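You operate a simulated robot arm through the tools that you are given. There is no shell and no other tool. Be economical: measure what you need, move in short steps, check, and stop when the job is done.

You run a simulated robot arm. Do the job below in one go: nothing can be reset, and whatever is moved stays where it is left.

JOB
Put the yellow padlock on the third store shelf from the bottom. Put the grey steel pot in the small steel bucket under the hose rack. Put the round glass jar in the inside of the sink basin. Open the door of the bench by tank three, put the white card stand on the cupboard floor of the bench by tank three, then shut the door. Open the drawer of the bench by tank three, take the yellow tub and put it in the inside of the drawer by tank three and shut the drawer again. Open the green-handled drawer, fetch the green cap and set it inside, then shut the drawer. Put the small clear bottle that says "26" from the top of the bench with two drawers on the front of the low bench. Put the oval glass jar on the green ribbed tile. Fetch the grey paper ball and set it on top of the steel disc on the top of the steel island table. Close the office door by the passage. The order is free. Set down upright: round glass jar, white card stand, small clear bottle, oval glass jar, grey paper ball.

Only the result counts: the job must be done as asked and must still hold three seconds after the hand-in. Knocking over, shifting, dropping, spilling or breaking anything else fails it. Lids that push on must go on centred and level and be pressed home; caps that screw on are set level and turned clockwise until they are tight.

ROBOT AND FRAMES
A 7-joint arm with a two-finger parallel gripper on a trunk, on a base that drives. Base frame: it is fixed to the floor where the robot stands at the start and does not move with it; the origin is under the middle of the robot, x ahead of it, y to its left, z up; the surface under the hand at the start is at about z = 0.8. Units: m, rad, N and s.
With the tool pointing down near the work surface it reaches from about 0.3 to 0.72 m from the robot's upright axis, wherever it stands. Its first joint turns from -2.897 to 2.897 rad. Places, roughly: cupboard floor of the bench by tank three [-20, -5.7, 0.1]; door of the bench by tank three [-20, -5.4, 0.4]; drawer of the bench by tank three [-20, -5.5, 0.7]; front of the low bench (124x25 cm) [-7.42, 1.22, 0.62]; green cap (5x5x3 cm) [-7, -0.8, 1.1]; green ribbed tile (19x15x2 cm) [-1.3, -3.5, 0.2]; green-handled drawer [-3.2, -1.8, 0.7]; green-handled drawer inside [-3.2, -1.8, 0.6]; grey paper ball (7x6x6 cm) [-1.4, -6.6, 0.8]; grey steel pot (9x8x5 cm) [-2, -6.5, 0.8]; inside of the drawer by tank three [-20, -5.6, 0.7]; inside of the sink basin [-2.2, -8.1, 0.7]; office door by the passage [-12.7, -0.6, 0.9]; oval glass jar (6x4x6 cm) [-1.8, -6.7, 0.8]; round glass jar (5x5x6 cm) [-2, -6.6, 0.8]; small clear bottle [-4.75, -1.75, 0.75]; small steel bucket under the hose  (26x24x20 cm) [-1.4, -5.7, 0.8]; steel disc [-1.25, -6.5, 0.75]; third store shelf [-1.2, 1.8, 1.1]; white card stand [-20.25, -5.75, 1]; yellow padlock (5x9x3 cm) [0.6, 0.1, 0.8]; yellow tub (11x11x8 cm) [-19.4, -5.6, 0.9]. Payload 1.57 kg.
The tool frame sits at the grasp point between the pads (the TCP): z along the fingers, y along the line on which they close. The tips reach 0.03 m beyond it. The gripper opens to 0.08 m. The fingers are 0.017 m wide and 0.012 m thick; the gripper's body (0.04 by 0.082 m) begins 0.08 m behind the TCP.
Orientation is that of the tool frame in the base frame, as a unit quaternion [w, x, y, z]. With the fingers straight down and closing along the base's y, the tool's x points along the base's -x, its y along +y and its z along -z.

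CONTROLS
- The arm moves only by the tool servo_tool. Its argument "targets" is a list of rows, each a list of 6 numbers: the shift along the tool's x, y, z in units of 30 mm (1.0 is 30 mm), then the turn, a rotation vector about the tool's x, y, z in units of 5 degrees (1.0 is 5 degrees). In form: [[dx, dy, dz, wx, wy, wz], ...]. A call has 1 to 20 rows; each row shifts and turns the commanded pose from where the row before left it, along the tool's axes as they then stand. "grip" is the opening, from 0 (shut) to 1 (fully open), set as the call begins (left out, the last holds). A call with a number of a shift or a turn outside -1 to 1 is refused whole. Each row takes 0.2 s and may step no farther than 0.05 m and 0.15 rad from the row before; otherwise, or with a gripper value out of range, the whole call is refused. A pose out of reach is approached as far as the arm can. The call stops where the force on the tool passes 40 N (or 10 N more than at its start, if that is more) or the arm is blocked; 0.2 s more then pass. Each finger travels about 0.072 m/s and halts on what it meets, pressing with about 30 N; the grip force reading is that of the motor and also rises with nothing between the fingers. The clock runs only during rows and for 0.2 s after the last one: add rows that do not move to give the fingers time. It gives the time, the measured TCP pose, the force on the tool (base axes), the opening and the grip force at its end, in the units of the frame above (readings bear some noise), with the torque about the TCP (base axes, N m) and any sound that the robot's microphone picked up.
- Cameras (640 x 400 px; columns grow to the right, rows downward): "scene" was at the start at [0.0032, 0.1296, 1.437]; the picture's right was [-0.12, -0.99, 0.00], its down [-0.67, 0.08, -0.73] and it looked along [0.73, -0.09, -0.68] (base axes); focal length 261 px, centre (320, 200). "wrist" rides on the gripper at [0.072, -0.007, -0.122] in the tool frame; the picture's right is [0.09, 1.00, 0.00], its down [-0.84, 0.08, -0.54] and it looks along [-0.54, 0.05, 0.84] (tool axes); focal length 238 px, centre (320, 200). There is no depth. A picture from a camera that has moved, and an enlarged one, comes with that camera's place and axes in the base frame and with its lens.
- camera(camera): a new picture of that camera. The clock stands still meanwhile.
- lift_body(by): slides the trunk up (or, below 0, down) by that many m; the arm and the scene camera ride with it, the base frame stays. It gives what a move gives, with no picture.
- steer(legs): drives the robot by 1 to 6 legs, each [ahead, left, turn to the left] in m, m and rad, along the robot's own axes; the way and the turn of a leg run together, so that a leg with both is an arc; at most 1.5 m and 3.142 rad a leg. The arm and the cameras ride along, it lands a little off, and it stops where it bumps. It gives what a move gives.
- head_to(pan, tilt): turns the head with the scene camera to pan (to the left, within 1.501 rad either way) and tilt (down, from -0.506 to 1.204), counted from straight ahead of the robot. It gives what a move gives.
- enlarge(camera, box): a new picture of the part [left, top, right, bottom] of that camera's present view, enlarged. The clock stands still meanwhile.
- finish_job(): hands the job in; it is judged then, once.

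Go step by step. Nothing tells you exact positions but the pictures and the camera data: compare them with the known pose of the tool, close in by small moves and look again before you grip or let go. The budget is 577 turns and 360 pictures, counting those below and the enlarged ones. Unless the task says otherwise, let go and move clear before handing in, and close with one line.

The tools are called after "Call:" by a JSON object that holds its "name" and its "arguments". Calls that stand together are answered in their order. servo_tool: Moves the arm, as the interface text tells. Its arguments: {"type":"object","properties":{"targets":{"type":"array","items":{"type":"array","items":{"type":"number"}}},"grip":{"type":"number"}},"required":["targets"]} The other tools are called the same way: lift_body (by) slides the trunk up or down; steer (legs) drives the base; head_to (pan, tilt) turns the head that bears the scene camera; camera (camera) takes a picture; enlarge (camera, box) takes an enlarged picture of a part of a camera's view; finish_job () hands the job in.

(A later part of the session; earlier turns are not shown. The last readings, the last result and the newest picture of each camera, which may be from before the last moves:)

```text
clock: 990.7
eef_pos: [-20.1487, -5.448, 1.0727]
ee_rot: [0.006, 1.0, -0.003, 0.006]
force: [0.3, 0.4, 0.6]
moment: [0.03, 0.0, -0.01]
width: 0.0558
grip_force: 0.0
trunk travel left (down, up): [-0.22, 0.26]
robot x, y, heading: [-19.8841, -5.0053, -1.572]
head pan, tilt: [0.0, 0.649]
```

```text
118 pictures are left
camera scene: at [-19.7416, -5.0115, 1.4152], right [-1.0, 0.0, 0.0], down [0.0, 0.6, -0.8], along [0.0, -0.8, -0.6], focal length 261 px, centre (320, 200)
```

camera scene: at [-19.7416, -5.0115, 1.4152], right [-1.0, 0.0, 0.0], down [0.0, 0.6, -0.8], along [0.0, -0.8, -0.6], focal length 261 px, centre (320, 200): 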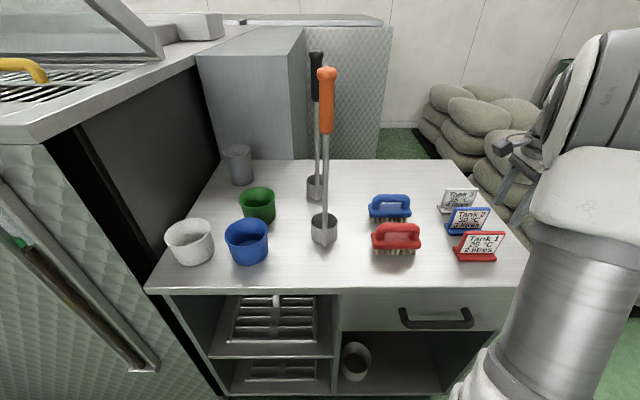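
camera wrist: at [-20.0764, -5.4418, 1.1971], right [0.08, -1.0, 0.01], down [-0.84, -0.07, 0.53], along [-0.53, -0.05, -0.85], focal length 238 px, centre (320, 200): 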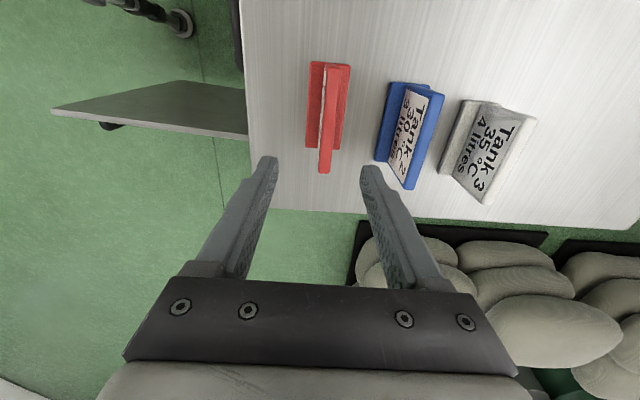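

Call:
{"name": "enlarge", "arguments": {"camera": "wrist", "box": [360, 60, 560, 230]}}

Call:
{"name": "enlarge", "arguments": {"camera": "scene", "box": [360, 170, 520, 290]}}

```text
2.35 times, centred on (460, 145) of wrist
camera zoom: at [-20.0764, -5.4418, 1.1971], right [0.08, -1.0, 0.01], down [-0.84, -0.07, 0.53], along [-0.53, -0.05, -0.85], focal length 561 px, centre (-9, 329)
```

zoom: 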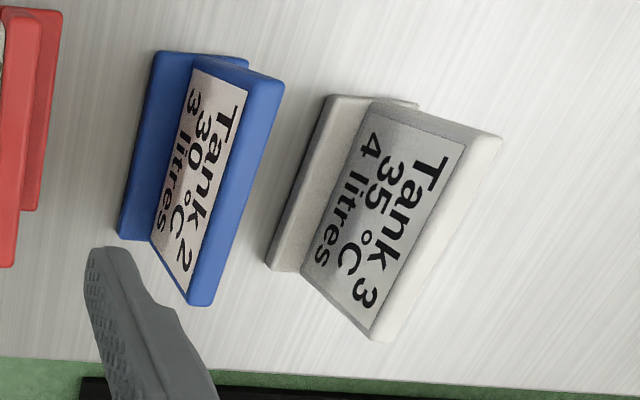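

```text
3.33 times, centred on (440, 230) of scene
camera zoom: at [-19.7416, -5.0115, 1.4152], right [-1.0, 0.0, 0.0], down [0.0, 0.6, -0.8], along [0.0, -0.8, -0.6], focal length 871 px, centre (-80, 100)
```

zoom: 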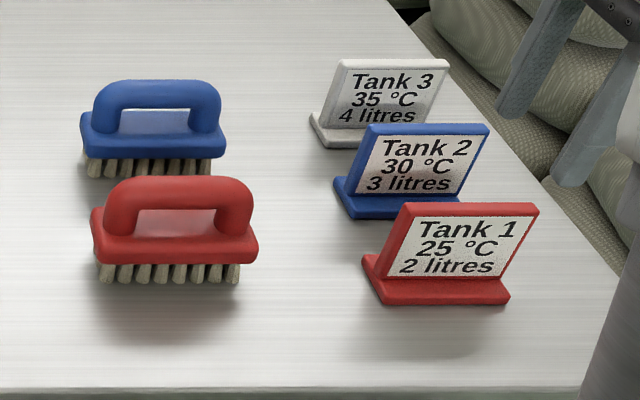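

White card: base ≈ y -5.614…-5.66, centre x≈-20.162, plate leaning back. Move over it and look again.

Call:
{"name": "servo_tool", "arguments": {"targets": [[-0.15, 1, 0, 0, 0, 0], [-0.15, 1, 0, 0, 0, 0], [-0.15, 1, 0, 0, 0, 0], [0, 1, 0, 0, 0, 0], [0, 1, 0, 0, 0, 0], [0, 0.9, 0, 0, 0, 0], [0, 0, 0, 0, 0, 0]], "grip": 0.82}}

Call:
{"name": "camera", "arguments": {"camera": "wrist"}}

Call:
{"name": "camera", "arguments": {"camera": "scene"}}

```text
clock: 992.3
eef_pos: [-20.1596, -5.6182, 1.0695]
ee_rot: [0.005, 1.0, -0.004, 0.005]
force: [0.3, -0.2, -0.9]
moment: [0.02, -0.01, 0.0]
width: 0.0654
grip_force: 0.0
out of reach, approached as far as the arm can: row 6
trunk travel left (down, up): [-0.22, 0.26]
robot x, y, heading: [-19.8814, -5.0044, -1.576]
head pan, tilt: [0.0, 0.649]
```

```text
115 pictures are left
camera wrist: at [-20.0872, -5.6121, 1.1943], right [0.08, -1.0, 0.01], down [-0.84, -0.07, 0.53], along [-0.53, -0.05, -0.85], focal length 238 px, centre (320, 200)
```

wrist: 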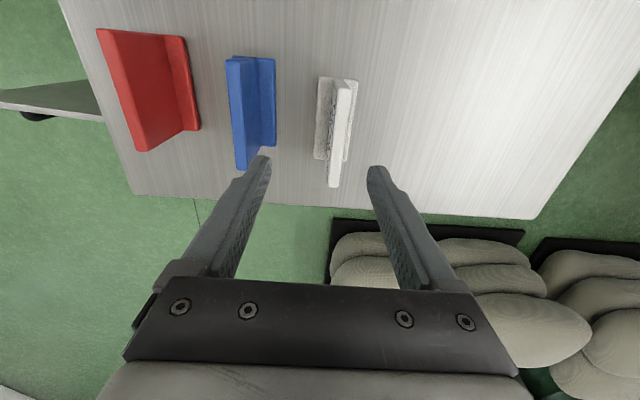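

```text
114 pictures are left
camera scene: at [-19.7416, -5.0116, 1.4152], right [-1.0, 0.0, 0.0], down [0.0, 0.6, -0.8], along [0.0, -0.8, -0.6], focal length 261 px, centre (320, 200)
```

scene: 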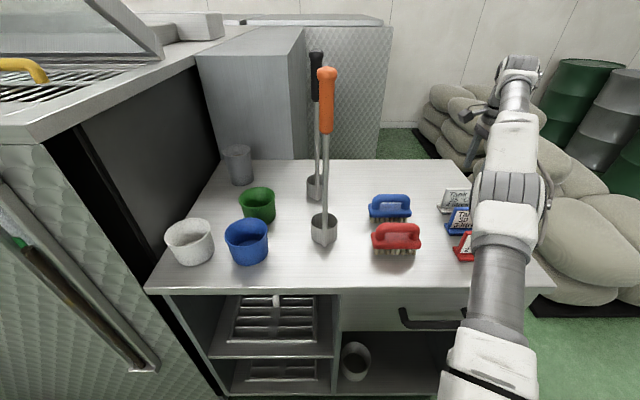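

Call:
{"name": "enlarge", "arguments": {"camera": "wrist", "box": [210, 40, 410, 200]}}

```text
2.50 times, centred on (310, 120) of wrist
camera zoom: at [-20.0872, -5.6121, 1.1943], right [0.08, -1.0, 0.01], down [-0.84, -0.07, 0.53], along [-0.53, -0.05, -0.85], focal length 596 px, centre (345, 400)
```

zoom: 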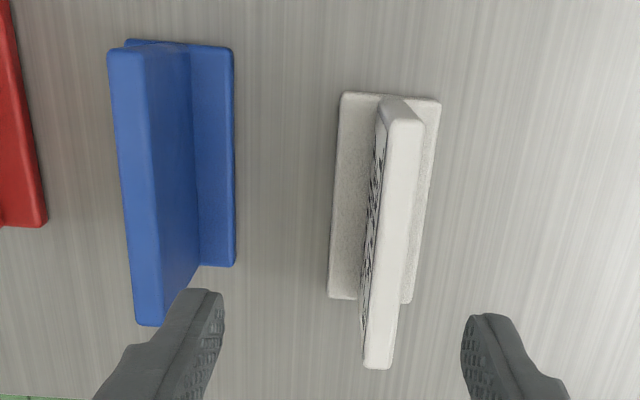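

The card's top edge sits over the base centre (y≈-5.636), so a vertical pinch of the plate works. Lower, align.

Call:
{"name": "servo_tool", "arguments": {"targets": [[0, 0.2, 0.7, 0, 0, 0], [0, 0.35, 0.7, 0, 0, 0], [0, 0, 0, 0, 0, 0]], "grip": 0.65}}

Call:
{"name": "camera", "arguments": {"camera": "wrist"}}

```text
clock: 993.1
eef_pos: [-20.1595, -5.6354, 1.0282]
ee_rot: [0.005, 1.0, -0.004, 0.006]
force: [0.3, -0.2, -0.3]
moment: [-0.01, 0.01, -0.02]
width: 0.0519
grip_force: 0.0
trunk travel left (down, up): [-0.22, 0.26]
robot x, y, heading: [-19.8804, -5.0081, -1.575]
head pan, tilt: [0.0, 0.649]
```

```text
112 pictures are left
camera wrist: at [-20.0864, -5.6288, 1.1525], right [0.08, -1.0, 0.01], down [-0.84, -0.07, 0.53], along [-0.53, -0.05, -0.85], focal length 238 px, centre (320, 200)
```

wrist: 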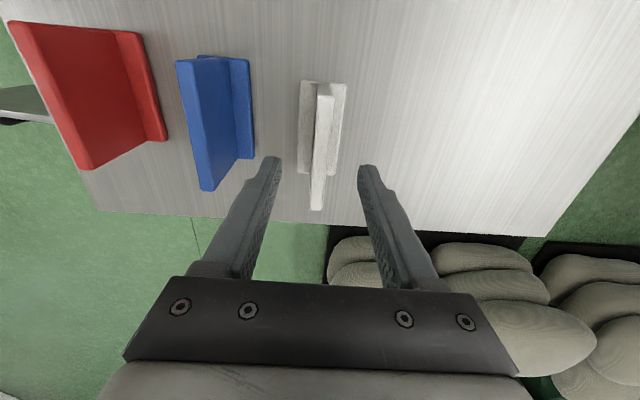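

Call:
{"name": "servo_tool", "arguments": {"targets": [[0, 0, 0.8, 0, 0, 0], [0, 0, 0.8, 0, 0, 0], [0, 0, 0.8, 0, 0, 0], [0, 0, 0, 0, 0, 0]]}}

Call:
{"name": "camera", "arguments": {"camera": "wrist"}}

```text
clock: 994.1
eef_pos: [-20.1674, -5.6486, 0.9596]
ee_rot: [0.003, 1.0, -0.003, 0.006]
force: [-0.3, -0.3, 0.2]
moment: [0.0, -0.01, -0.01]
width: 0.0522
grip_force: 0.1
out of reach, approached as far as the arm can: row 2, 3
trunk travel left (down, up): [-0.22, 0.26]
robot x, y, heading: [-19.8802, -5.0057, -1.575]
head pan, tilt: [0.0, 0.649]
```

```text
111 pictures are left
camera wrist: at [-20.0958, -5.642, 1.0831], right [0.08, -1.0, 0.01], down [-0.84, -0.07, 0.53], along [-0.53, -0.05, -0.85], focal length 238 px, centre (320, 200)
```

wrist: 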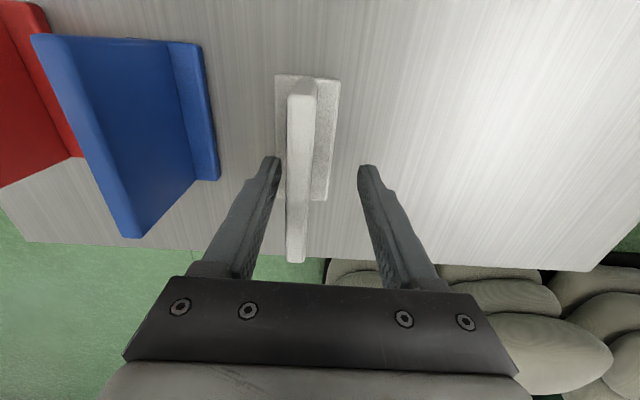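

Drifted slightly south at the reach limit. Correct north 1.3 cm and check.

Call:
{"name": "servo_tool", "arguments": {"targets": [[0.25, -0.45, 0, 0, 0, 0], [0, 0, 0, 0, 0, 0]]}}

Call:
{"name": "camera", "arguments": {"camera": "wrist"}}

```text
clock: 994.7
eef_pos: [-20.1672, -5.6495, 0.9611]
ee_rot: [0.005, 1.0, -0.004, 0.006]
force: [0.1, 0.0, 0.1]
moment: [-0.02, -0.01, 0.04]
width: 0.052
grip_force: 0.1
out of reach, approached as far as the arm can: row 1
trunk travel left (down, up): [-0.22, 0.26]
robot x, y, heading: [-19.883, -5.0018, -1.576]
head pan, tilt: [0.0, 0.649]
```

```text
110 pictures are left
camera wrist: at [-20.0948, -5.6422, 1.085], right [0.08, -1.0, 0.01], down [-0.84, -0.07, 0.53], along [-0.53, -0.05, -0.85], focal length 238 px, centre (320, 200)
```

wrist: 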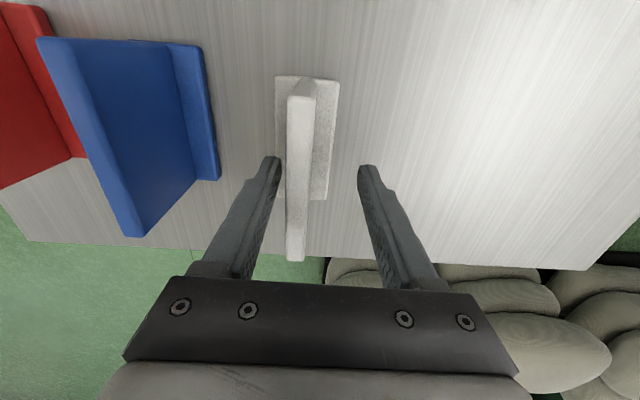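

The yaw puts a joint at its limit here. Raise and rotate the hand 180° the other way (yaw -90°).

Call:
{"name": "servo_tool", "arguments": {"targets": [[0, 0, -1, 0, 0, 0], [0, -0.5, -1, 0, 0, 0], [0, -0.5, -1, 0, 0, 0], [0, -0.5, -1, 0, 0, 0]]}}

Call:
{"name": "servo_tool", "arguments": {"targets": [[0, 0, 0, 0, 0, -1], [0, 0, 0, 0, 0, -1], [0, 0, 0, 0, 0, -1], [0, 0, 0, 0, 0, -1], [0, 0, 0, 0, 0, -1], [0, 0, 0, 0, 0, -1], [0, 0, 0, 0, 0, -1], [0, 0, 0, 0, 0, -1], [0, 0, 0, 0, 0, -1], [0, 0, 0, 0, 0, -1], [0, 0, 0, 0, 0, -1], [0, 0, 0, 0, 0, -1], [0, 0, 0, 0, 0, -1], [0, 0, 0, 0, 0, -1], [0, 0, 0, 0, 0, -1], [0, 0, 0, 0, 0, -1], [0, 0, 0, 0, 0, -1], [0, 0, 0, 0, 0, -1]]}}

Call:
{"name": "servo_tool", "arguments": {"targets": [[0, 0, 0, 0, 0, -1], [0, 0, 0, 0, 0, -1], [0, 0, 0, 0, 0, -1], [0, 0, 0, 0, 0, -1], [0, 0, 0, 0, 0, -1], [0, 0, 0, 0, 0, -1], [0, 0, 0, 0, 0, -1], [0, 0, 0, 0, 0, -1], [0, 0, 0, 0, 0, -1], [0, 0, 0, 0, 0, -1], [0, 0, 0, 0, 0, -1], [0, 0, 0, 0, 0, -1], [0, 0, 0, 0, 0, -1], [0, 0, 0, 0, 0, -1], [0, 0, 0, 0, 0, -1], [0, 0, 0, 0, 0, -1], [0, 0, 0, 0, 0, -1], [0, 0, 0, 0, 0, -1], [0, 0, 0, 0, 0, 0]]}}

Call:
{"name": "camera", "arguments": {"camera": "wrist"}}

```text
clock: 995.7
eef_pos: [-20.1708, -5.6061, 1.0836]
ee_rot: [0.004, 1.0, -0.004, 0.005]
force: [0.4, -0.7, 0.4]
moment: [-0.01, -0.02, 0.0]
width: 0.052
grip_force: 0.1
out of reach, approached as far as the arm can: row 1, 2, 3
trunk travel left (down, up): [-0.22, 0.26]
robot x, y, heading: [-19.8798, -5.0036, -1.575]
head pan, tilt: [0.0, 0.649]
```

```text
clock: 999.5
eef_pos: [-20.1684, -5.6063, 1.0843]
ee_rot: [0.007, 0.709, 0.705, 0.002]
force: [0.0, 0.0, 0.9]
moment: [-0.02, 0.01, -0.01]
width: 0.052
grip_force: 0.1
trunk travel left (down, up): [-0.22, 0.26]
robot x, y, heading: [-19.8826, -5.006, -1.576]
head pan, tilt: [0.0, 0.649]
```

```text
clock: 1003.5
eef_pos: [-20.1695, -5.6052, 1.0839]
ee_rot: [0.006, 0.003, 1.0, -0.004]
force: [0.1, 0.2, 0.4]
moment: [-0.05, 0.01, -0.02]
width: 0.0523
grip_force: 0.0
trunk travel left (down, up): [-0.22, 0.26]
robot x, y, heading: [-19.8847, -5.0032, -1.573]
head pan, tilt: [0.0, 0.649]
```

```text
109 pictures are left
camera wrist: at [-20.2404, -5.6111, 1.2071], right [-0.09, 1.0, -0.01], down [0.83, 0.08, 0.55], along [0.55, 0.04, -0.83], focal length 238 px, centre (320, 200)
```

wrist: 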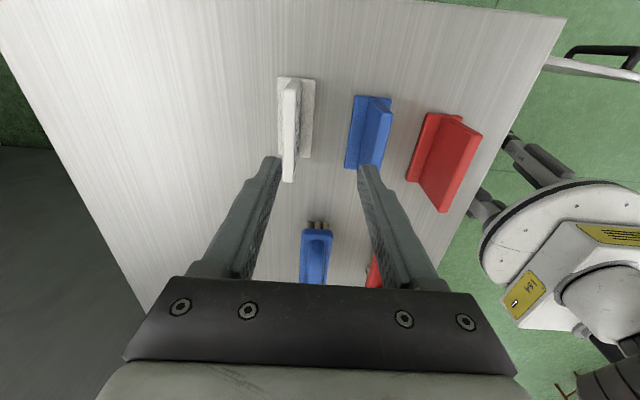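

Call:
{"name": "servo_tool", "arguments": {"targets": [[-0.27, -0.5, 0, 0, 0, 0], [0, -0.55, 0.8, 0, 0, 0], [0, 0, 0.8, 0, 0, 0], [0, 0, 0.8, 0, 0, 0], [0, 0, 0, 0, 0, 0]]}}

Call:
{"name": "camera", "arguments": {"camera": "wrist"}}

```text
clock: 1004.7
eef_pos: [-20.1581, -5.6391, 1.0101]
ee_rot: [0.005, 0.003, 1.0, -0.005]
force: [0.4, -0.2, 0.1]
moment: [0.0, 0.0, 0.0]
width: 0.0523
grip_force: 0.0
out of reach, approached as far as the arm can: row 1, 2, 3, 4
trunk travel left (down, up): [-0.22, 0.26]
robot x, y, heading: [-19.8844, -5.0003, -1.578]
head pan, tilt: [0.0, 0.649]
```

```text
108 pictures are left
camera wrist: at [-20.2304, -5.6443, 1.1341], right [-0.08, 1.0, -0.01], down [0.83, 0.08, 0.55], along [0.55, 0.04, -0.83], focal length 238 px, centre (320, 200)
```

wrist: 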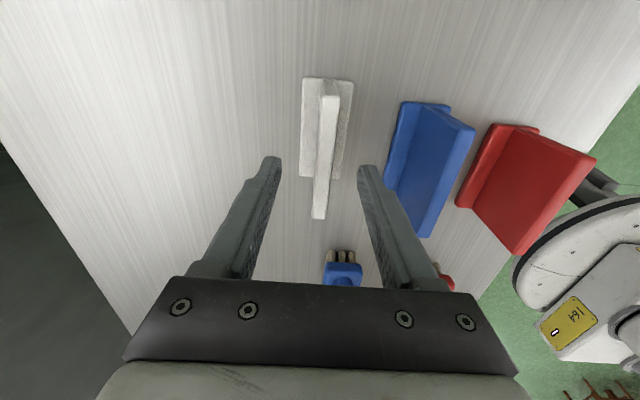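

Call:
{"name": "servo_tool", "arguments": {"targets": [[0, 0.1, 0.6, 0, 0, 0], [0, 0, 0.6, 0, 0, 0], [0, 0, 0.6, 0, 0, 0], [0, 0, 0, 0, 0, 0]]}}

Call:
{"name": "camera", "arguments": {"camera": "wrist"}}

```text
clock: 1005.7
eef_pos: [-20.1657, -5.6508, 0.9602]
ee_rot: [0.006, 0.004, 1.0, -0.005]
force: [0.9, 0.2, 0.7]
moment: [-0.03, 0.0, -0.02]
width: 0.0519
grip_force: 0.0
out of reach, approached as far as the arm can: row 1, 2, 3
trunk travel left (down, up): [-0.22, 0.26]
robot x, y, heading: [-19.8819, -5.0013, -1.576]
head pan, tilt: [0.0, 0.649]
```

```text
107 pictures are left
camera wrist: at [-20.2379, -5.655, 1.0824], right [-0.08, 1.0, -0.01], down [0.83, 0.08, 0.55], along [0.55, 0.04, -0.83], focal length 238 px, centre (320, 200)
```

wrist: 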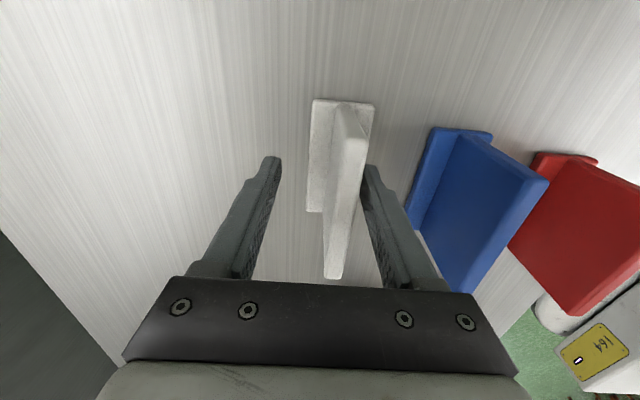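

The plate is between the fingers but off-centre; nudge the base back 1.2 cm to centre, then check.

Call:
{"name": "steer", "arguments": {"legs": [[-0.013, 0, 0]]}}

Call:
{"name": "camera", "arguments": {"camera": "wrist"}}

```text
clock: 1006.5
eef_pos: [-20.1653, -5.6368, 0.9605]
ee_rot: [0.006, 0.004, 1.0, -0.004]
force: [0.6, 0.4, -0.6]
moment: [0.02, 0.01, 0.01]
width: 0.0521
grip_force: 0.0
trunk travel left (down, up): [-0.22, 0.26]
robot x, y, heading: [-19.8832, -4.9895, -1.573]
head pan, tilt: [0.0, 0.649]
```

```text
106 pictures are left
camera wrist: at [-20.2377, -5.6419, 1.0827], right [-0.08, 1.0, -0.01], down [0.83, 0.08, 0.55], along [0.55, 0.04, -0.83], focal length 238 px, centre (320, 200)
```

wrist: 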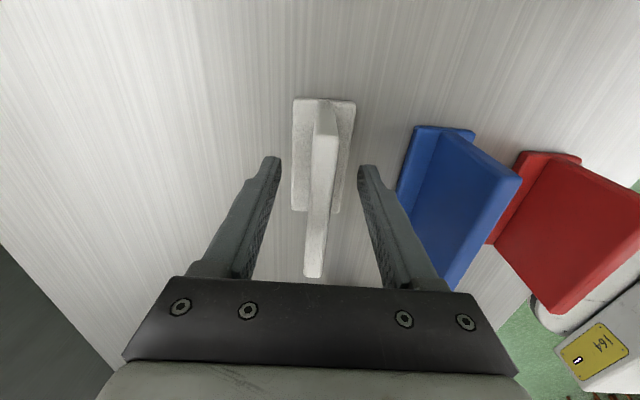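

Call:
{"name": "lift_body", "arguments": {"by": -0.007}}

Call:
{"name": "servo_tool", "arguments": {"targets": [[0, 0, 0, 0, 0, 0], [0, 0, 0, 0, 0, 0], [0, 0, 0, 0, 0, 0], [0, 0, 0, 0, 0, 0]], "grip": 0}}

Call:
{"name": "camera", "arguments": {"camera": "wrist"}}

```text
clock: 1007.0
eef_pos: [-20.166, -5.6361, 0.9536]
ee_rot: [0.005, 0.004, 1.0, -0.005]
force: [1.6, 0.4, 0.9]
moment: [-0.01, 0.01, -0.02]
width: 0.0521
grip_force: 0.1
trunk travel left (down, up): [-0.213, 0.267]
robot x, y, heading: [-19.8829, -4.9914, -1.577]
head pan, tilt: [0.0, 0.649]
```

```text
clock: 1008.0
eef_pos: [-20.1659, -5.6367, 0.9523]
ee_rot: [0.006, 0.004, 1.0, -0.004]
force: [-0.1, 0.5, -0.2]
moment: [0.03, 0.03, 0.01]
width: 0.0115
grip_force: 28.6
trunk travel left (down, up): [-0.213, 0.267]
robot x, y, heading: [-19.8817, -4.9877, -1.574]
head pan, tilt: [0.0, 0.649]
```

```text
105 pictures are left
camera wrist: at [-20.2377, -5.6419, 1.0758], right [-0.08, 1.0, -0.01], down [0.83, 0.08, 0.55], along [0.55, 0.04, -0.83], focal length 238 px, centre (320, 200)
```

wrist: 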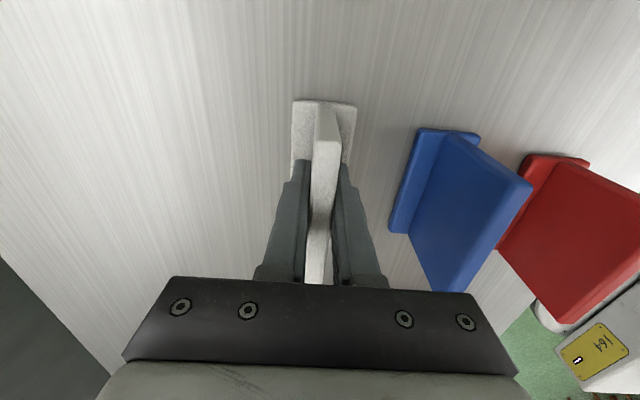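

Card gripped. Lift with the trunk, then back the base out.

Call:
{"name": "lift_body", "arguments": {"by": 0.15}}

Call:
{"name": "steer", "arguments": {"legs": [[-0.3, 0, 0]]}}

Call:
{"name": "camera", "arguments": {"camera": "wrist"}}

Call:
{"name": "camera", "arguments": {"camera": "scene"}}

```text
clock: 1009.8
eef_pos: [-20.1644, -5.636, 1.1036]
ee_rot: [0.006, 0.003, 1.0, -0.005]
force: [-0.4, 0.6, -0.9]
moment: [0.01, 0.05, -0.02]
width: 0.0114
grip_force: 29.0
trunk travel left (down, up): [-0.363, 0.117]
robot x, y, heading: [-19.883, -4.9909, -1.576]
head pan, tilt: [0.0, 0.649]
```

```text
clock: 1012.4
eef_pos: [-20.1654, -5.3292, 1.1043]
ee_rot: [0.006, 0.005, 1.0, -0.004]
force: [0.7, -0.8, -1.0]
moment: [0.0, 0.01, 0.02]
width: 0.0114
grip_force: 28.5
trunk travel left (down, up): [-0.363, 0.117]
robot x, y, heading: [-19.8853, -4.6837, -1.576]
head pan, tilt: [0.0, 0.649]
```

```text
104 pictures are left
camera wrist: at [-20.2374, -5.3348, 1.2256], right [-0.08, 1.0, -0.01], down [0.83, 0.07, 0.55], along [0.55, 0.04, -0.83], focal length 238 px, centre (320, 200)
```

wrist: 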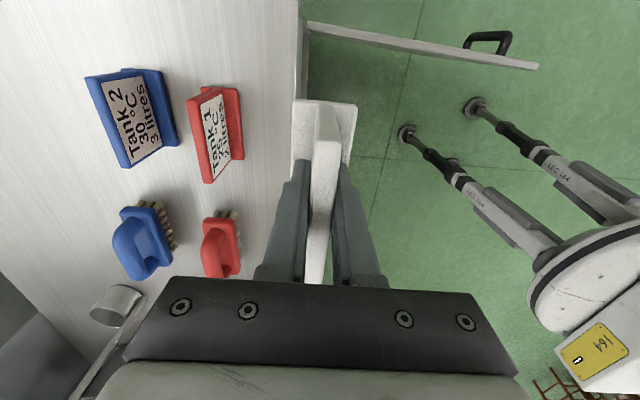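

```text
103 pictures are left
camera scene: at [-19.7406, -4.6919, 1.5582], right [-1.0, 0.0, 0.0], down [0.0, 0.6, -0.8], along [0.0, -0.8, -0.6], focal length 261 px, centre (320, 200)
```

scene: 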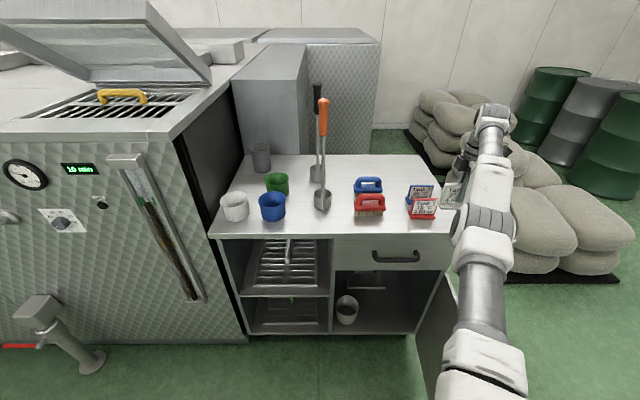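

Card held upright. Base footprint is small, so I can come close. Reposition in front of the cupboard and lower.

Call:
{"name": "steer", "arguments": {"legs": [[-0.08, -0.085, 0]]}}

Call:
{"name": "servo_tool", "arguments": {"targets": [[-1, 0.3, 0, 0, 0, 0], [-1, 0.3, 0, 0, 0, 0], [-1, 0.3, 0, 0, 0, 0], [-1, 0.3, 0, 0, 0, 0], [-1, 0.3, 0, 0, 0, 0], [-0.7, 0, 0, 0, 0, 0], [0, 0, 0, 0, 0, 0]]}}

Call:
{"name": "lift_body", "arguments": {"by": -0.35}}

Call:
{"name": "camera", "arguments": {"camera": "scene"}}

```text
clock: 1013.6
eef_pos: [-20.2493, -5.25, 1.1045]
ee_rot: [0.006, 0.004, 1.0, -0.005]
force: [-0.3, -0.2, -0.5]
moment: [0.03, -0.02, 0.01]
width: 0.0115
grip_force: 28.6
trunk travel left (down, up): [-0.363, 0.117]
robot x, y, heading: [-19.9655, -4.6073, -1.569]
head pan, tilt: [0.0, 0.649]
```

```text
clock: 1015.2
eef_pos: [-20.106, -5.2918, 1.1257]
ee_rot: [0.006, 0.003, 1.0, -0.002]
force: [-0.5, -0.7, -0.4]
moment: [-0.01, 0.02, 0.02]
width: 0.0115
grip_force: 29.0
out of reach, approached as far as the arm can: row 1, 2, 3, 4, 5, 6
trunk travel left (down, up): [-0.363, 0.117]
robot x, y, heading: [-19.9681, -4.603, -1.572]
head pan, tilt: [0.0, 0.649]
```

```text
clock: 1018.7
eef_pos: [-20.1056, -5.2921, 0.7761]
ee_rot: [0.006, 0.004, 1.0, -0.002]
force: [0.3, -0.1, -0.5]
moment: [-0.03, -0.01, 0.0]
width: 0.0114
grip_force: 29.6
trunk travel left (down, up): [-0.013, 0.467]
robot x, y, heading: [-19.9687, -4.6023, -1.573]
head pan, tilt: [0.0, 0.649]
```

```text
102 pictures are left
camera scene: at [-19.824, -4.6135, 1.2082], right [-1.0, 0.0, 0.0], down [0.0, 0.6, -0.8], along [0.0, -0.8, -0.6], focal length 261 px, centre (320, 200)
```

scene: 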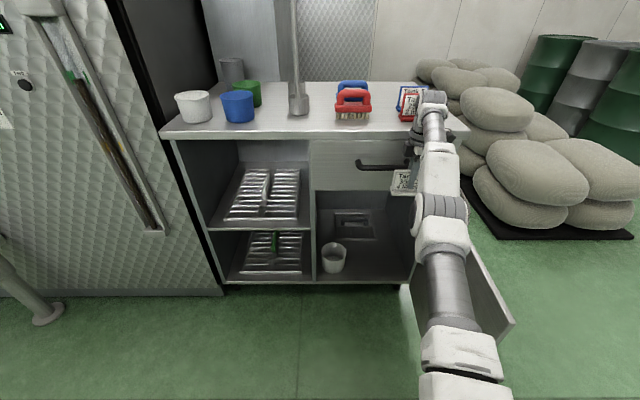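

The arm is stretched straight (singular). Try commanding a clear inward motion to unfold the elbow.

Call:
{"name": "servo_tool", "arguments": {"targets": [[0, 0.5, 0, 0, 0, 0], [0, 0.5, 0, 0, 0, 0], [0, 0.5, 0, 0, 0, 0], [0, 0.5, 0, 0, 0, 0], [0, 0, 0, 0, 0, 0], [0, 0, 0, 0, 0, 0]]}}

Call:
{"name": "camera", "arguments": {"camera": "scene"}}

```text
clock: 1020.1
eef_pos: [-20.1059, -5.293, 0.7755]
ee_rot: [0.006, 0.004, 1.0, -0.003]
force: [0.7, -0.6, -0.4]
moment: [-0.01, -0.02, 0.03]
width: 0.0116
grip_force: 28.7
out of reach, approached as far as the arm can: row 1, 2, 3, 4
trunk travel left (down, up): [-0.013, 0.467]
robot x, y, heading: [-19.9701, -4.6039, -1.576]
head pan, tilt: [0.0, 0.649]
```

```text
101 pictures are left
camera scene: at [-19.824, -4.6135, 1.2082], right [-1.0, 0.0, 0.0], down [0.0, 0.6, -0.8], along [0.0, -0.8, -0.6], focal length 261 px, centre (320, 200)
```

scene: 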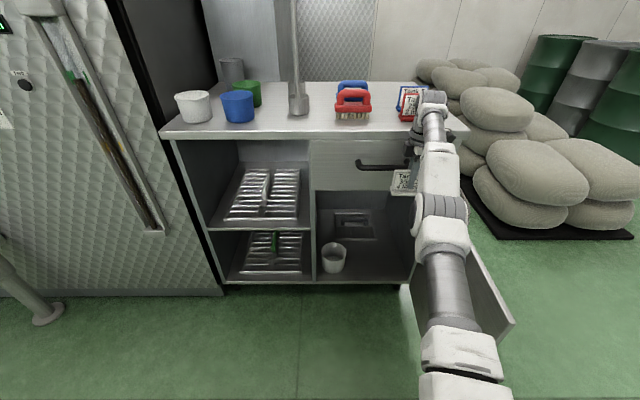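

Call:
{"name": "servo_tool", "arguments": {"targets": [[0, 0, -1, 0, 0, 0], [0, 0, -1, 0, 0, 0], [0, 0, 0, 0, 0, 0]]}}

Call:
{"name": "servo_tool", "arguments": {"targets": [[0, 1, 0, 0, 0, 0], [0, 1, 0, 0, 0, 0], [0, 1, 0, 0, 0, 0], [0, 0, 0, 0, 0, 0]]}}

```text
clock: 1020.9
eef_pos: [-20.1022, -5.2777, 0.8328]
ee_rot: [0.007, 0.004, 1.0, -0.003]
force: [0.3, 0.2, -0.7]
moment: [0.02, 0.03, 0.0]
width: 0.0114
grip_force: 29.1
out of reach, approached as far as the arm can: row 1, 2
trunk travel left (down, up): [-0.013, 0.467]
robot x, y, heading: [-19.9645, -4.6021, -1.57]
head pan, tilt: [0.0, 0.649]
```

```text
clock: 1021.9
eef_pos: [-20.1049, -5.1899, 0.8323]
ee_rot: [0.007, 0.003, 1.0, -0.004]
force: [-0.2, 0.8, -1.0]
moment: [-0.03, -0.03, -0.01]
width: 0.0117
grip_force: 28.6
trunk travel left (down, up): [-0.013, 0.467]
robot x, y, heading: [-19.9681, -4.6083, -1.574]
head pan, tilt: [0.0, 0.649]
```

Unfolded. Lower in front of the cupboard.

Call:
{"name": "servo_tool", "arguments": {"targets": [[-0.8, 0, 0.5, 0, 0, 0], [0, 0, 1, 0, 0, 0], [0, 0, 1, 0, 0, 0], [0, 0, 1, 0, 0, 0], [0, 0, 1, 0, 0, 0], [0, 0, 1, 0, 0, 0], [0, 0, 1, 0, 0, 0], [0, 0, 1, 0, 0, 0], [0, 0, 1, 0, 0, 0], [0, 0, 1, 0, 0, 0], [0, 0, 1, 0, 0, 0], [0, 0, 1, 0, 0, 0], [0, 0, 1, 0, 0, 0], [0, 0, 1, 0, 0, 0], [0, 0, 1, 0, 0, 0], [0, 0, 1, 0, 0, 0], [0, 0, 0, 0, 0, 0]]}}

Call:
{"name": "camera", "arguments": {"camera": "scene"}}

Call:
{"name": "camera", "arguments": {"camera": "wrist"}}

```text
clock: 1025.5
eef_pos: [-20.0739, -5.1908, 0.365]
ee_rot: [0.006, 0.004, 1.0, -0.004]
force: [-0.4, -0.4, -0.5]
moment: [0.04, 0.02, -0.02]
width: 0.0115
grip_force: 28.8
trunk travel left (down, up): [-0.013, 0.467]
robot x, y, heading: [-19.9667, -4.6047, -1.569]
head pan, tilt: [0.0, 0.649]
```

```text
100 pictures are left
camera scene: at [-19.824, -4.6135, 1.2082], right [-1.0, 0.0, 0.0], down [0.0, 0.6, -0.8], along [0.0, -0.8, -0.6], focal length 261 px, centre (320, 200)
```

scene: 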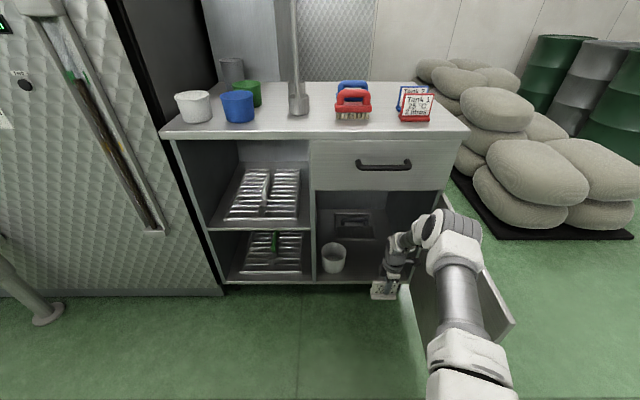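

```text
99 pictures are left
camera wrist: at [-20.1458, -5.1969, 0.4873], right [-0.08, 1.0, -0.01], down [0.83, 0.07, 0.55], along [0.55, 0.04, -0.83], focal length 238 px, centre (320, 200)
```

wrist: 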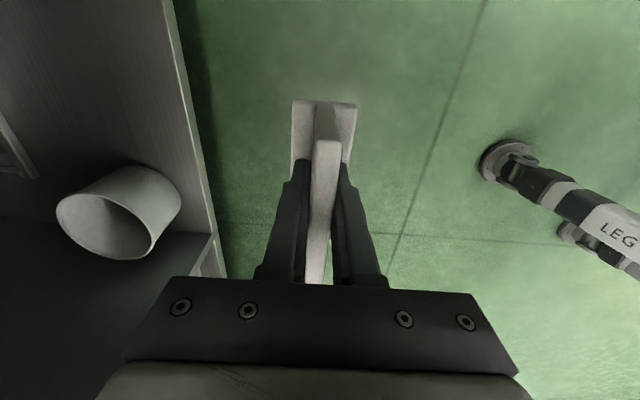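

Drive forward so the card is over the cupboard floor.

Call:
{"name": "steer", "arguments": {"legs": [[0.28, 0.01, 0]]}}

Call:
{"name": "camera", "arguments": {"camera": "scene"}}

Call:
{"name": "camera", "arguments": {"camera": "wrist"}}

```text
clock: 1027.5
eef_pos: [-20.064, -5.3856, 0.3469]
ee_rot: [0.009, 0.001, 1.0, 0.023]
force: [0.4, -0.6, -0.4]
moment: [0.03, 0.03, 0.02]
width: 0.0115
grip_force: 29.2
trunk travel left (down, up): [-0.013, 0.467]
robot x, y, heading: [-19.9559, -4.8261, -1.565]
head pan, tilt: [0.0, 0.649]
stopped in leg 1: the robot was blocked; the commanded pose is now the measured one
```

```text
98 pictures are left
camera scene: at [-19.8157, -4.8335, 1.2084], right [-1.0, 0.0, 0.0], down [0.0, 0.6, -0.8], along [0.0, -0.8, -0.6], focal length 261 px, centre (320, 200)
```

scene: 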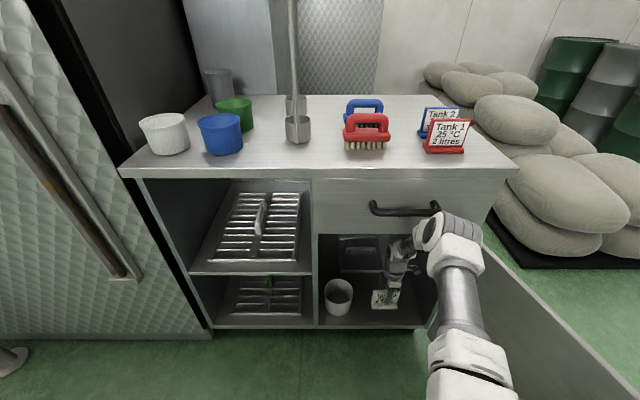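

```text
97 pictures are left
camera wrist: at [-20.1362, -5.3983, 0.4687], right [-0.09, 1.0, 0.04], down [0.83, 0.05, 0.56], along [0.55, 0.09, -0.83], focal length 238 px, centre (320, 200)
```

wrist: 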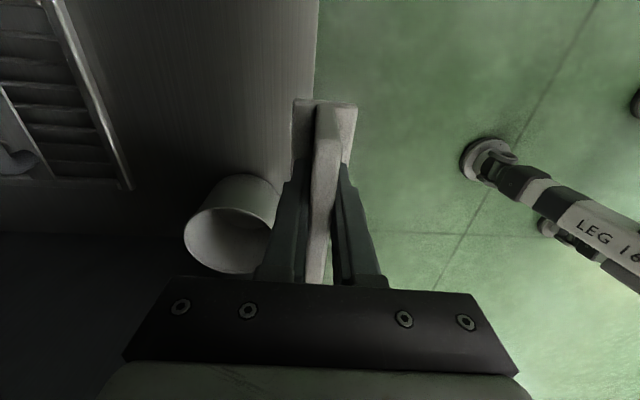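

The wrist block met the drawer handle. Back off, tilt the hand 15° so the wrist stays outside, and lower first.

Call:
{"name": "steer", "arguments": {"legs": [[-0.1, 0, 0]]}}

Call:
{"name": "servo_tool", "arguments": {"targets": [[0, 0, 0, 0.88, 0, 0], [0, 0, 0, 0.88, 0, 0], [0, 0, 0, 0.88, 0, 0], [0, 0, 0, 0.88, 0, 0], [0, 0, 0.8, 0, 0, 0], [0, 0, 0.8, 0, 0, 0], [0, 0, 0, 0, 0, 0]]}}

Call:
{"name": "camera", "arguments": {"camera": "scene"}}

Call:
{"name": "camera", "arguments": {"camera": "wrist"}}

```text
clock: 1028.8
eef_pos: [-20.0639, -5.29, 0.3468]
ee_rot: [0.008, 0.002, 1.0, 0.023]
force: [-0.3, 0.0, -1.5]
moment: [-0.01, 0.02, -0.01]
width: 0.0114
grip_force: 28.9
trunk travel left (down, up): [-0.013, 0.467]
robot x, y, heading: [-19.9574, -4.7303, -1.572]
head pan, tilt: [0.0, 0.649]
```

```text
clock: 1030.4
eef_pos: [-20.0632, -5.303, 0.3016]
ee_rot: [0.009, 0.003, 0.991, -0.131]
force: [1.0, -0.6, -0.6]
moment: [0.01, -0.03, -0.03]
width: 0.0114
grip_force: 29.2
trunk travel left (down, up): [-0.013, 0.467]
robot x, y, heading: [-19.9562, -4.7302, -1.571]
head pan, tilt: [0.0, 0.649]
```

```text
96 pictures are left
camera scene: at [-19.8159, -4.7376, 1.2082], right [-1.0, 0.0, 0.0], down [0.0, 0.6, -0.8], along [0.0, -0.8, -0.6], focal length 261 px, centre (320, 200)
```

scene: 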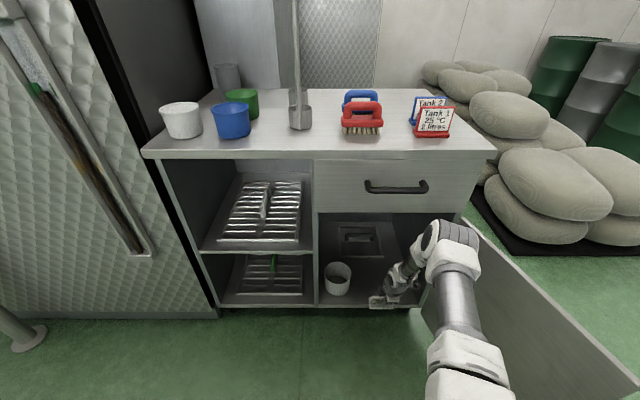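

```text
95 pictures are left
camera wrist: at [-20.1353, -5.2781, 0.4213], right [-0.08, 0.96, -0.26], down [0.83, 0.21, 0.52], along [0.55, -0.17, -0.82], focal length 238 px, centre (320, 200)
```

wrist: 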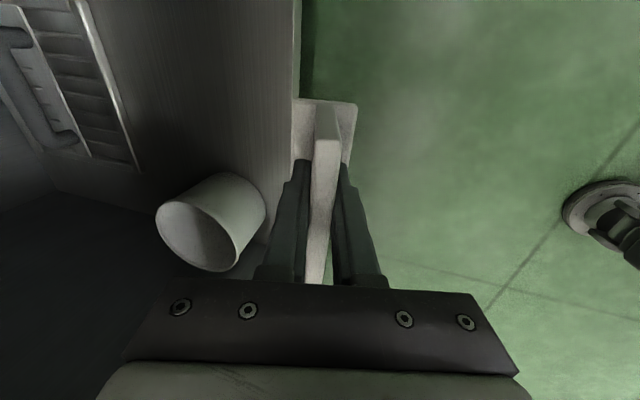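

Call:
{"name": "steer", "arguments": {"legs": [[0.135, 0, 0]]}}

Call:
{"name": "camera", "arguments": {"camera": "scene"}}

Call:
{"name": "camera", "arguments": {"camera": "wrist"}}

```text
clock: 1031.9
eef_pos: [-20.06, -5.4351, 0.3012]
ee_rot: [0.009, 0.001, 0.991, -0.131]
force: [-0.4, -0.3, -1.6]
moment: [0.0, -0.03, 0.02]
width: 0.0114
grip_force: 29.1
trunk travel left (down, up): [-0.013, 0.467]
robot x, y, heading: [-19.9525, -4.862, -1.57]
head pan, tilt: [0.0, 0.649]
```

```text
94 pictures are left
camera scene: at [-19.8153, -4.8689, 1.2082], right [-1.0, -0.01, 0.0], down [0.0, 0.6, -0.8], along [0.0, -0.8, -0.6], focal length 261 px, centre (320, 200)
```

scene: 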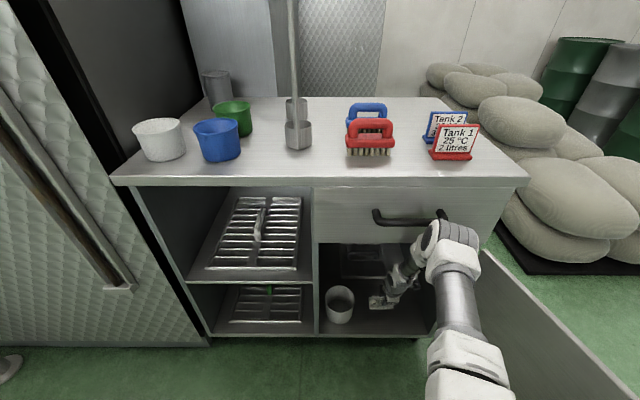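

```text
93 pictures are left
camera wrist: at [-20.1328, -5.4105, 0.4214], right [-0.09, 0.96, -0.26], down [0.83, 0.22, 0.52], along [0.55, -0.17, -0.82], focal length 238 px, centre (320, 200)
```

wrist: 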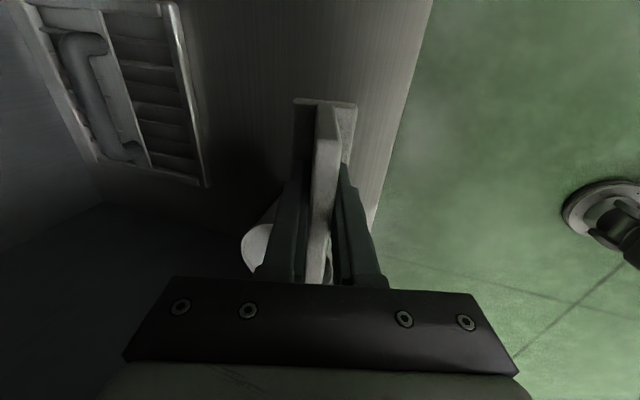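

Lower toward the floor.

Call:
{"name": "servo_tool", "arguments": {"targets": [[0, 0.17, 0.64, 0, 0, 0], [0, 0.17, 0.64, 0, 0, 0], [0, 0, 0, 0, 0, 0]]}}

Call:
{"name": "servo_tool", "arguments": {"targets": [[0, 0.08, 0.3, 0, 0, 0], [0, 0, 0, 0, 0, 0]]}}

Call:
{"name": "servo_tool", "arguments": {"targets": [[0, 0.08, 0.3, 0, 0, 0], [0, 0, 0, 0, 0, 0]]}}

Call:
{"name": "camera", "arguments": {"camera": "wrist"}}

```text
clock: 1032.7
eef_pos: [-20.0598, -5.4357, 0.2615]
ee_rot: [0.008, 0.001, 0.991, -0.13]
force: [0.4, 0.1, -0.5]
moment: [0.05, 0.05, 0.02]
width: 0.0115
grip_force: 28.7
trunk travel left (down, up): [-0.013, 0.467]
robot x, y, heading: [-19.9552, -4.8609, -1.562]
head pan, tilt: [0.0, 0.649]
```

```text
clock: 1033.3
eef_pos: [-20.059, -5.4355, 0.2536]
ee_rot: [0.009, 0.002, 0.991, -0.131]
force: [-0.4, -0.1, -0.9]
moment: [0.0, -0.03, 0.02]
width: 0.0114
grip_force: 28.9
trunk travel left (down, up): [-0.013, 0.467]
robot x, y, heading: [-19.9549, -4.8646, -1.565]
head pan, tilt: [0.0, 0.649]
```

```text
clock: 1033.9
eef_pos: [-20.0593, -5.4352, 0.2438]
ee_rot: [0.009, 0.001, 0.991, -0.13]
force: [-0.5, 0.7, -0.9]
moment: [-0.02, 0.03, 0.05]
width: 0.0114
grip_force: 28.6
trunk travel left (down, up): [-0.013, 0.467]
robot x, y, heading: [-19.9571, -4.8613, -1.568]
head pan, tilt: [0.0, 0.649]
```

```text
92 pictures are left
camera wrist: at [-20.1313, -5.4114, 0.3648], right [-0.09, 0.96, -0.26], down [0.83, 0.21, 0.52], along [0.55, -0.17, -0.82], focal length 238 px, centre (320, 200)
```

wrist: 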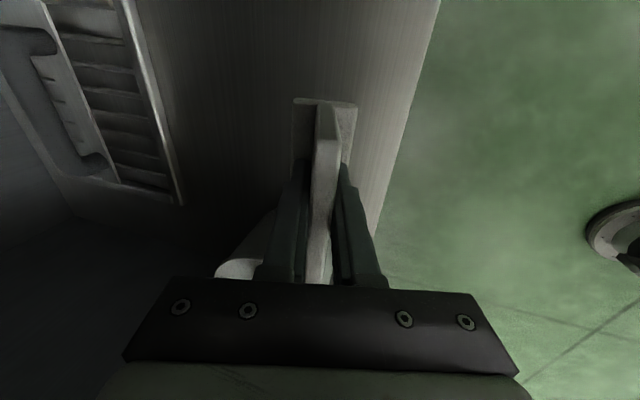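

Call:
{"name": "servo_tool", "arguments": {"targets": [[0, 0.08, 0.3, 0, 0, 0], [0, 0, 0, 0, 0, 0]]}}

Call:
{"name": "servo_tool", "arguments": {"targets": [[0, 0.08, 0.3, 0, 0, 0], [0, 0, 0, 0, 0, 0]]}}

Call:
{"name": "servo_tool", "arguments": {"targets": [[0, 0.08, 0.3, 0, 0, 0], [0, 0, 0, 0, 0, 0]]}}

```text
clock: 1034.5
eef_pos: [-20.0594, -5.4357, 0.2341]
ee_rot: [0.008, 0.002, 0.991, -0.131]
force: [-0.3, -0.2, -1.2]
moment: [-0.04, 0.0, 0.0]
width: 0.0113
grip_force: 28.8
trunk travel left (down, up): [-0.013, 0.467]
robot x, y, heading: [-19.9555, -4.8641, -1.567]
head pan, tilt: [0.0, 0.649]
```

```text
clock: 1035.1
eef_pos: [-20.0582, -5.4352, 0.2255]
ee_rot: [0.009, 0.001, 0.991, -0.13]
force: [0.1, 0.7, -0.7]
moment: [-0.03, 0.01, 0.0]
width: 0.0112
grip_force: 28.3
trunk travel left (down, up): [-0.013, 0.467]
robot x, y, heading: [-19.9595, -4.8629, -1.561]
head pan, tilt: [0.0, 0.649]
```

```text
clock: 1035.7
eef_pos: [-20.0585, -5.4349, 0.2156]
ee_rot: [0.009, 0.001, 0.991, -0.131]
force: [0.3, -0.5, -1.3]
moment: [-0.01, 0.0, 0.01]
width: 0.0116
grip_force: 29.5
trunk travel left (down, up): [-0.013, 0.467]
robot x, y, heading: [-19.9567, -4.8629, -1.564]
head pan, tilt: [0.0, 0.649]
```

Call:
{"name": "camera", "arguments": {"camera": "scene"}}

Call:
{"name": "servo_tool", "arguments": {"targets": [[0, 0.06, 0.25, 0, 0, 0], [0, 0, 0, 0, 0, 0]]}}

Call:
{"name": "servo_tool", "arguments": {"targets": [[0, 0.06, 0.25, 0, 0, 0], [0, 0, 0, 0, 0, 0]]}}

```text
91 pictures are left
camera scene: at [-19.8153, -4.8689, 1.2082], right [-1.0, -0.01, 0.0], down [0.0, 0.6, -0.8], along [0.0, -0.8, -0.6], focal length 261 px, centre (320, 200)
```

scene: 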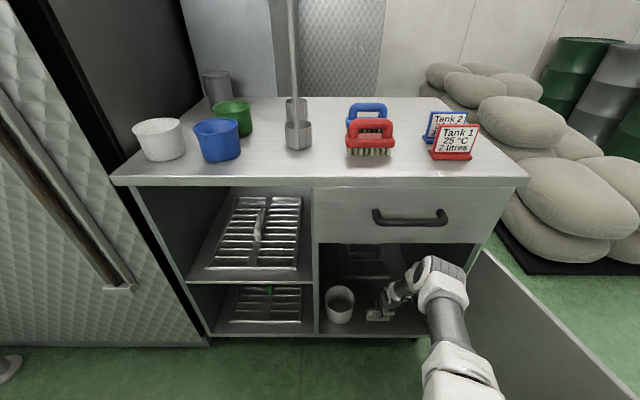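

```text
clock: 1036.3
eef_pos: [-20.0586, -5.4359, 0.2073]
ee_rot: [0.008, 0.001, 0.991, -0.131]
force: [-0.1, 0.4, -1.0]
moment: [0.04, 0.03, 0.01]
width: 0.0113
grip_force: 28.6
trunk travel left (down, up): [-0.013, 0.467]
robot x, y, heading: [-19.9544, -4.8632, -1.566]
head pan, tilt: [0.0, 0.649]
```

```text
clock: 1036.9
eef_pos: [-20.0584, -5.4358, 0.2]
ee_rot: [0.008, 0.001, 0.991, -0.131]
force: [-0.3, 0.6, -0.7]
moment: [0.0, -0.01, -0.04]
width: 0.0115
grip_force: 28.3
trunk travel left (down, up): [-0.013, 0.467]
robot x, y, heading: [-19.9571, -4.8605, -1.563]
head pan, tilt: [0.0, 0.649]
```

The wrist is now below the drawer handle; un-tilt 10° and continue to lower.

Call:
{"name": "servo_tool", "arguments": {"targets": [[0, 0, 0, -0.7, 0, 0], [0, 0, 0, -0.7, 0, 0], [0, 0, 0, -0.7, 0, 0], [0, 0, 0, 0, 0, 0]]}}

Call:
{"name": "camera", "arguments": {"camera": "scene"}}

Call:
{"name": "servo_tool", "arguments": {"targets": [[0, 0.02, 0.25, 0, 0, 0], [0, 0, 0, 0, 0, 0]]}}

```text
clock: 1037.9
eef_pos: [-20.0588, -5.4356, 0.1995]
ee_rot: [0.009, 0.0, 0.999, -0.039]
force: [-0.3, -0.3, -0.6]
moment: [-0.01, -0.01, -0.02]
width: 0.0115
grip_force: 29.0
trunk travel left (down, up): [-0.013, 0.467]
robot x, y, heading: [-19.9572, -4.8625, -1.567]
head pan, tilt: [0.0, 0.649]
```

```text
90 pictures are left
camera scene: at [-19.8153, -4.8689, 1.2082], right [-1.0, -0.01, 0.0], down [0.0, 0.6, -0.8], along [0.0, -0.8, -0.6], focal length 261 px, centre (320, 200)
```

scene: 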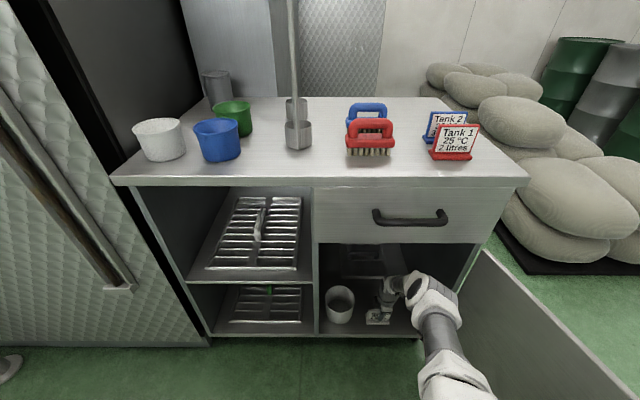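

```text
clock: 1038.5
eef_pos: [-20.0582, -5.4355, 0.1928]
ee_rot: [0.008, 0.0, 0.999, -0.04]
force: [0.1, -0.1, 0.2]
moment: [0.03, 0.0, -0.01]
width: 0.0114
grip_force: 28.8
trunk travel left (down, up): [-0.013, 0.467]
robot x, y, heading: [-19.956, -4.8615, -1.57]
head pan, tilt: [0.0, 0.649]
```

Call:
{"name": "servo_tool", "arguments": {"targets": [[0, -0.5, 0, -0.85, 0, 0], [0, 0, 0.2, 0, 0, 0], [0, 0, 0, 0, 0, 0]]}}

Call:
{"name": "servo_tool", "arguments": {"targets": [[0, 0, 0.25, 0, 0, 0], [0, 0, 0, 0, 0, 0]]}}

Call:
{"name": "servo_tool", "arguments": {"targets": [[0, 0, 0.25, 0, 0, 0], [0, 0, 0, 0, 0, 0]]}}

Call:
{"name": "camera", "arguments": {"camera": "scene"}}

```text
clock: 1039.3
eef_pos: [-20.0628, -5.4326, 0.1877]
ee_rot: [0.005, 0.005, 1.0, -0.004]
force: [0.4, 0.2, -1.1]
moment: [0.01, -0.02, 0.02]
width: 0.0115
grip_force: 28.9
out of reach, approached as far as the arm can: row 1, 2
trunk travel left (down, up): [-0.013, 0.467]
robot x, y, heading: [-19.9552, -4.8587, -1.565]
head pan, tilt: [0.0, 0.649]
```

```text
clock: 1039.9
eef_pos: [-20.0628, -5.4282, 0.1828]
ee_rot: [0.007, 0.003, 1.0, 0.0]
force: [-0.7, -0.1, -0.1]
moment: [0.01, -0.01, 0.0]
width: 0.0114
grip_force: 29.0
out of reach, approached as far as the arm can: row 1
trunk travel left (down, up): [-0.013, 0.467]
robot x, y, heading: [-19.9547, -4.8648, -1.567]
head pan, tilt: [0.0, 0.649]
```

```text
clock: 1040.5
eef_pos: [-20.0608, -5.4269, 0.1786]
ee_rot: [0.009, 0.0, 1.0, -0.004]
force: [0.1, 0.7, 4.1]
moment: [0.17, 0.18, -0.06]
width: 0.0115
grip_force: 29.0
out of reach, approached as far as the arm can: row 1
trunk travel left (down, up): [-0.013, 0.467]
robot x, y, heading: [-19.9583, -4.8644, -1.566]
head pan, tilt: [0.0, 0.649]
```

```text
89 pictures are left
camera scene: at [-19.8153, -4.8687, 1.2083], right [-1.0, -0.01, 0.0], down [0.0, 0.6, -0.8], along [0.0, -0.8, -0.6], focal length 261 px, centre (320, 200)
```

scene: 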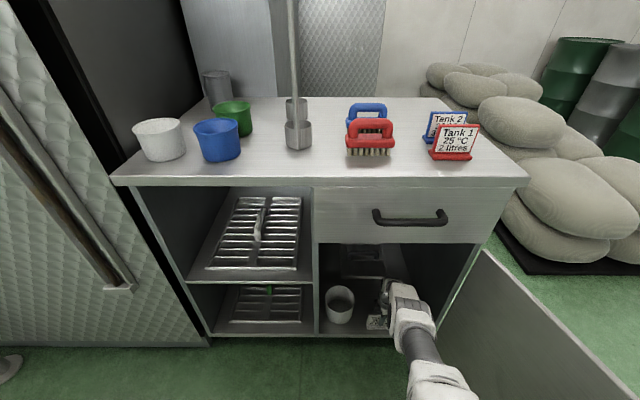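

Touching the floor, but I want the card ~4 cm deeper for door clearance: lift a little, drive in, lower.

Call:
{"name": "servo_tool", "arguments": {"targets": [[0, 0, -0.6, 0, 0, 0], [0, 0, 0, 0, 0, 0]]}}

Call:
{"name": "steer", "arguments": {"legs": [[0.05, 0, 0]]}}

Call:
{"name": "servo_tool", "arguments": {"targets": [[0, 0.2, 0.3, 0, 0, 0], [0, 0, 0, 0, 0, 0]]}}

Call:
{"name": "camera", "arguments": {"camera": "scene"}}

```text
clock: 1041.1
eef_pos: [-20.0631, -5.4255, 0.1973]
ee_rot: [0.009, 0.0, 1.0, -0.001]
force: [0.1, -0.8, -0.3]
moment: [-0.02, -0.01, -0.01]
width: 0.0114
grip_force: 29.2
trunk travel left (down, up): [-0.013, 0.467]
robot x, y, heading: [-19.9535, -4.8647, -1.567]
head pan, tilt: [0.0, 0.649]
```

```text
clock: 1042.1
eef_pos: [-20.0634, -5.4764, 0.1962]
ee_rot: [0.009, 0.0, 1.0, -0.002]
force: [-0.5, -0.5, -1.3]
moment: [0.02, -0.01, 0.0]
width: 0.0112
grip_force: 28.6
trunk travel left (down, up): [-0.013, 0.467]
robot x, y, heading: [-19.9569, -4.9148, -1.567]
head pan, tilt: [0.0, 0.649]
```

```text
clock: 1042.7
eef_pos: [-20.0639, -5.4717, 0.1869]
ee_rot: [0.009, 0.002, 1.0, -0.003]
force: [-1.1, 0.0, -1.3]
moment: [0.0, -0.01, 0.0]
width: 0.0113
grip_force: 29.0
trunk travel left (down, up): [-0.013, 0.467]
robot x, y, heading: [-19.9582, -4.9149, -1.563]
head pan, tilt: [0.0, 0.649]
```

```text
88 pictures are left
camera scene: at [-19.8151, -4.9197, 1.2082], right [-1.0, -0.01, 0.0], down [0.0, 0.6, -0.8], along [0.0, -0.8, -0.6], focal length 261 px, centre (320, 200)
```

scene: 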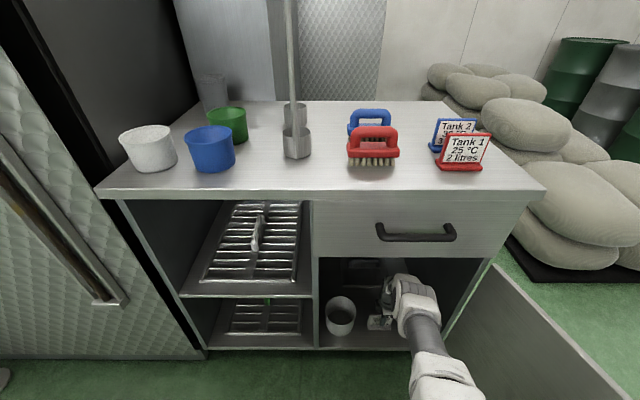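

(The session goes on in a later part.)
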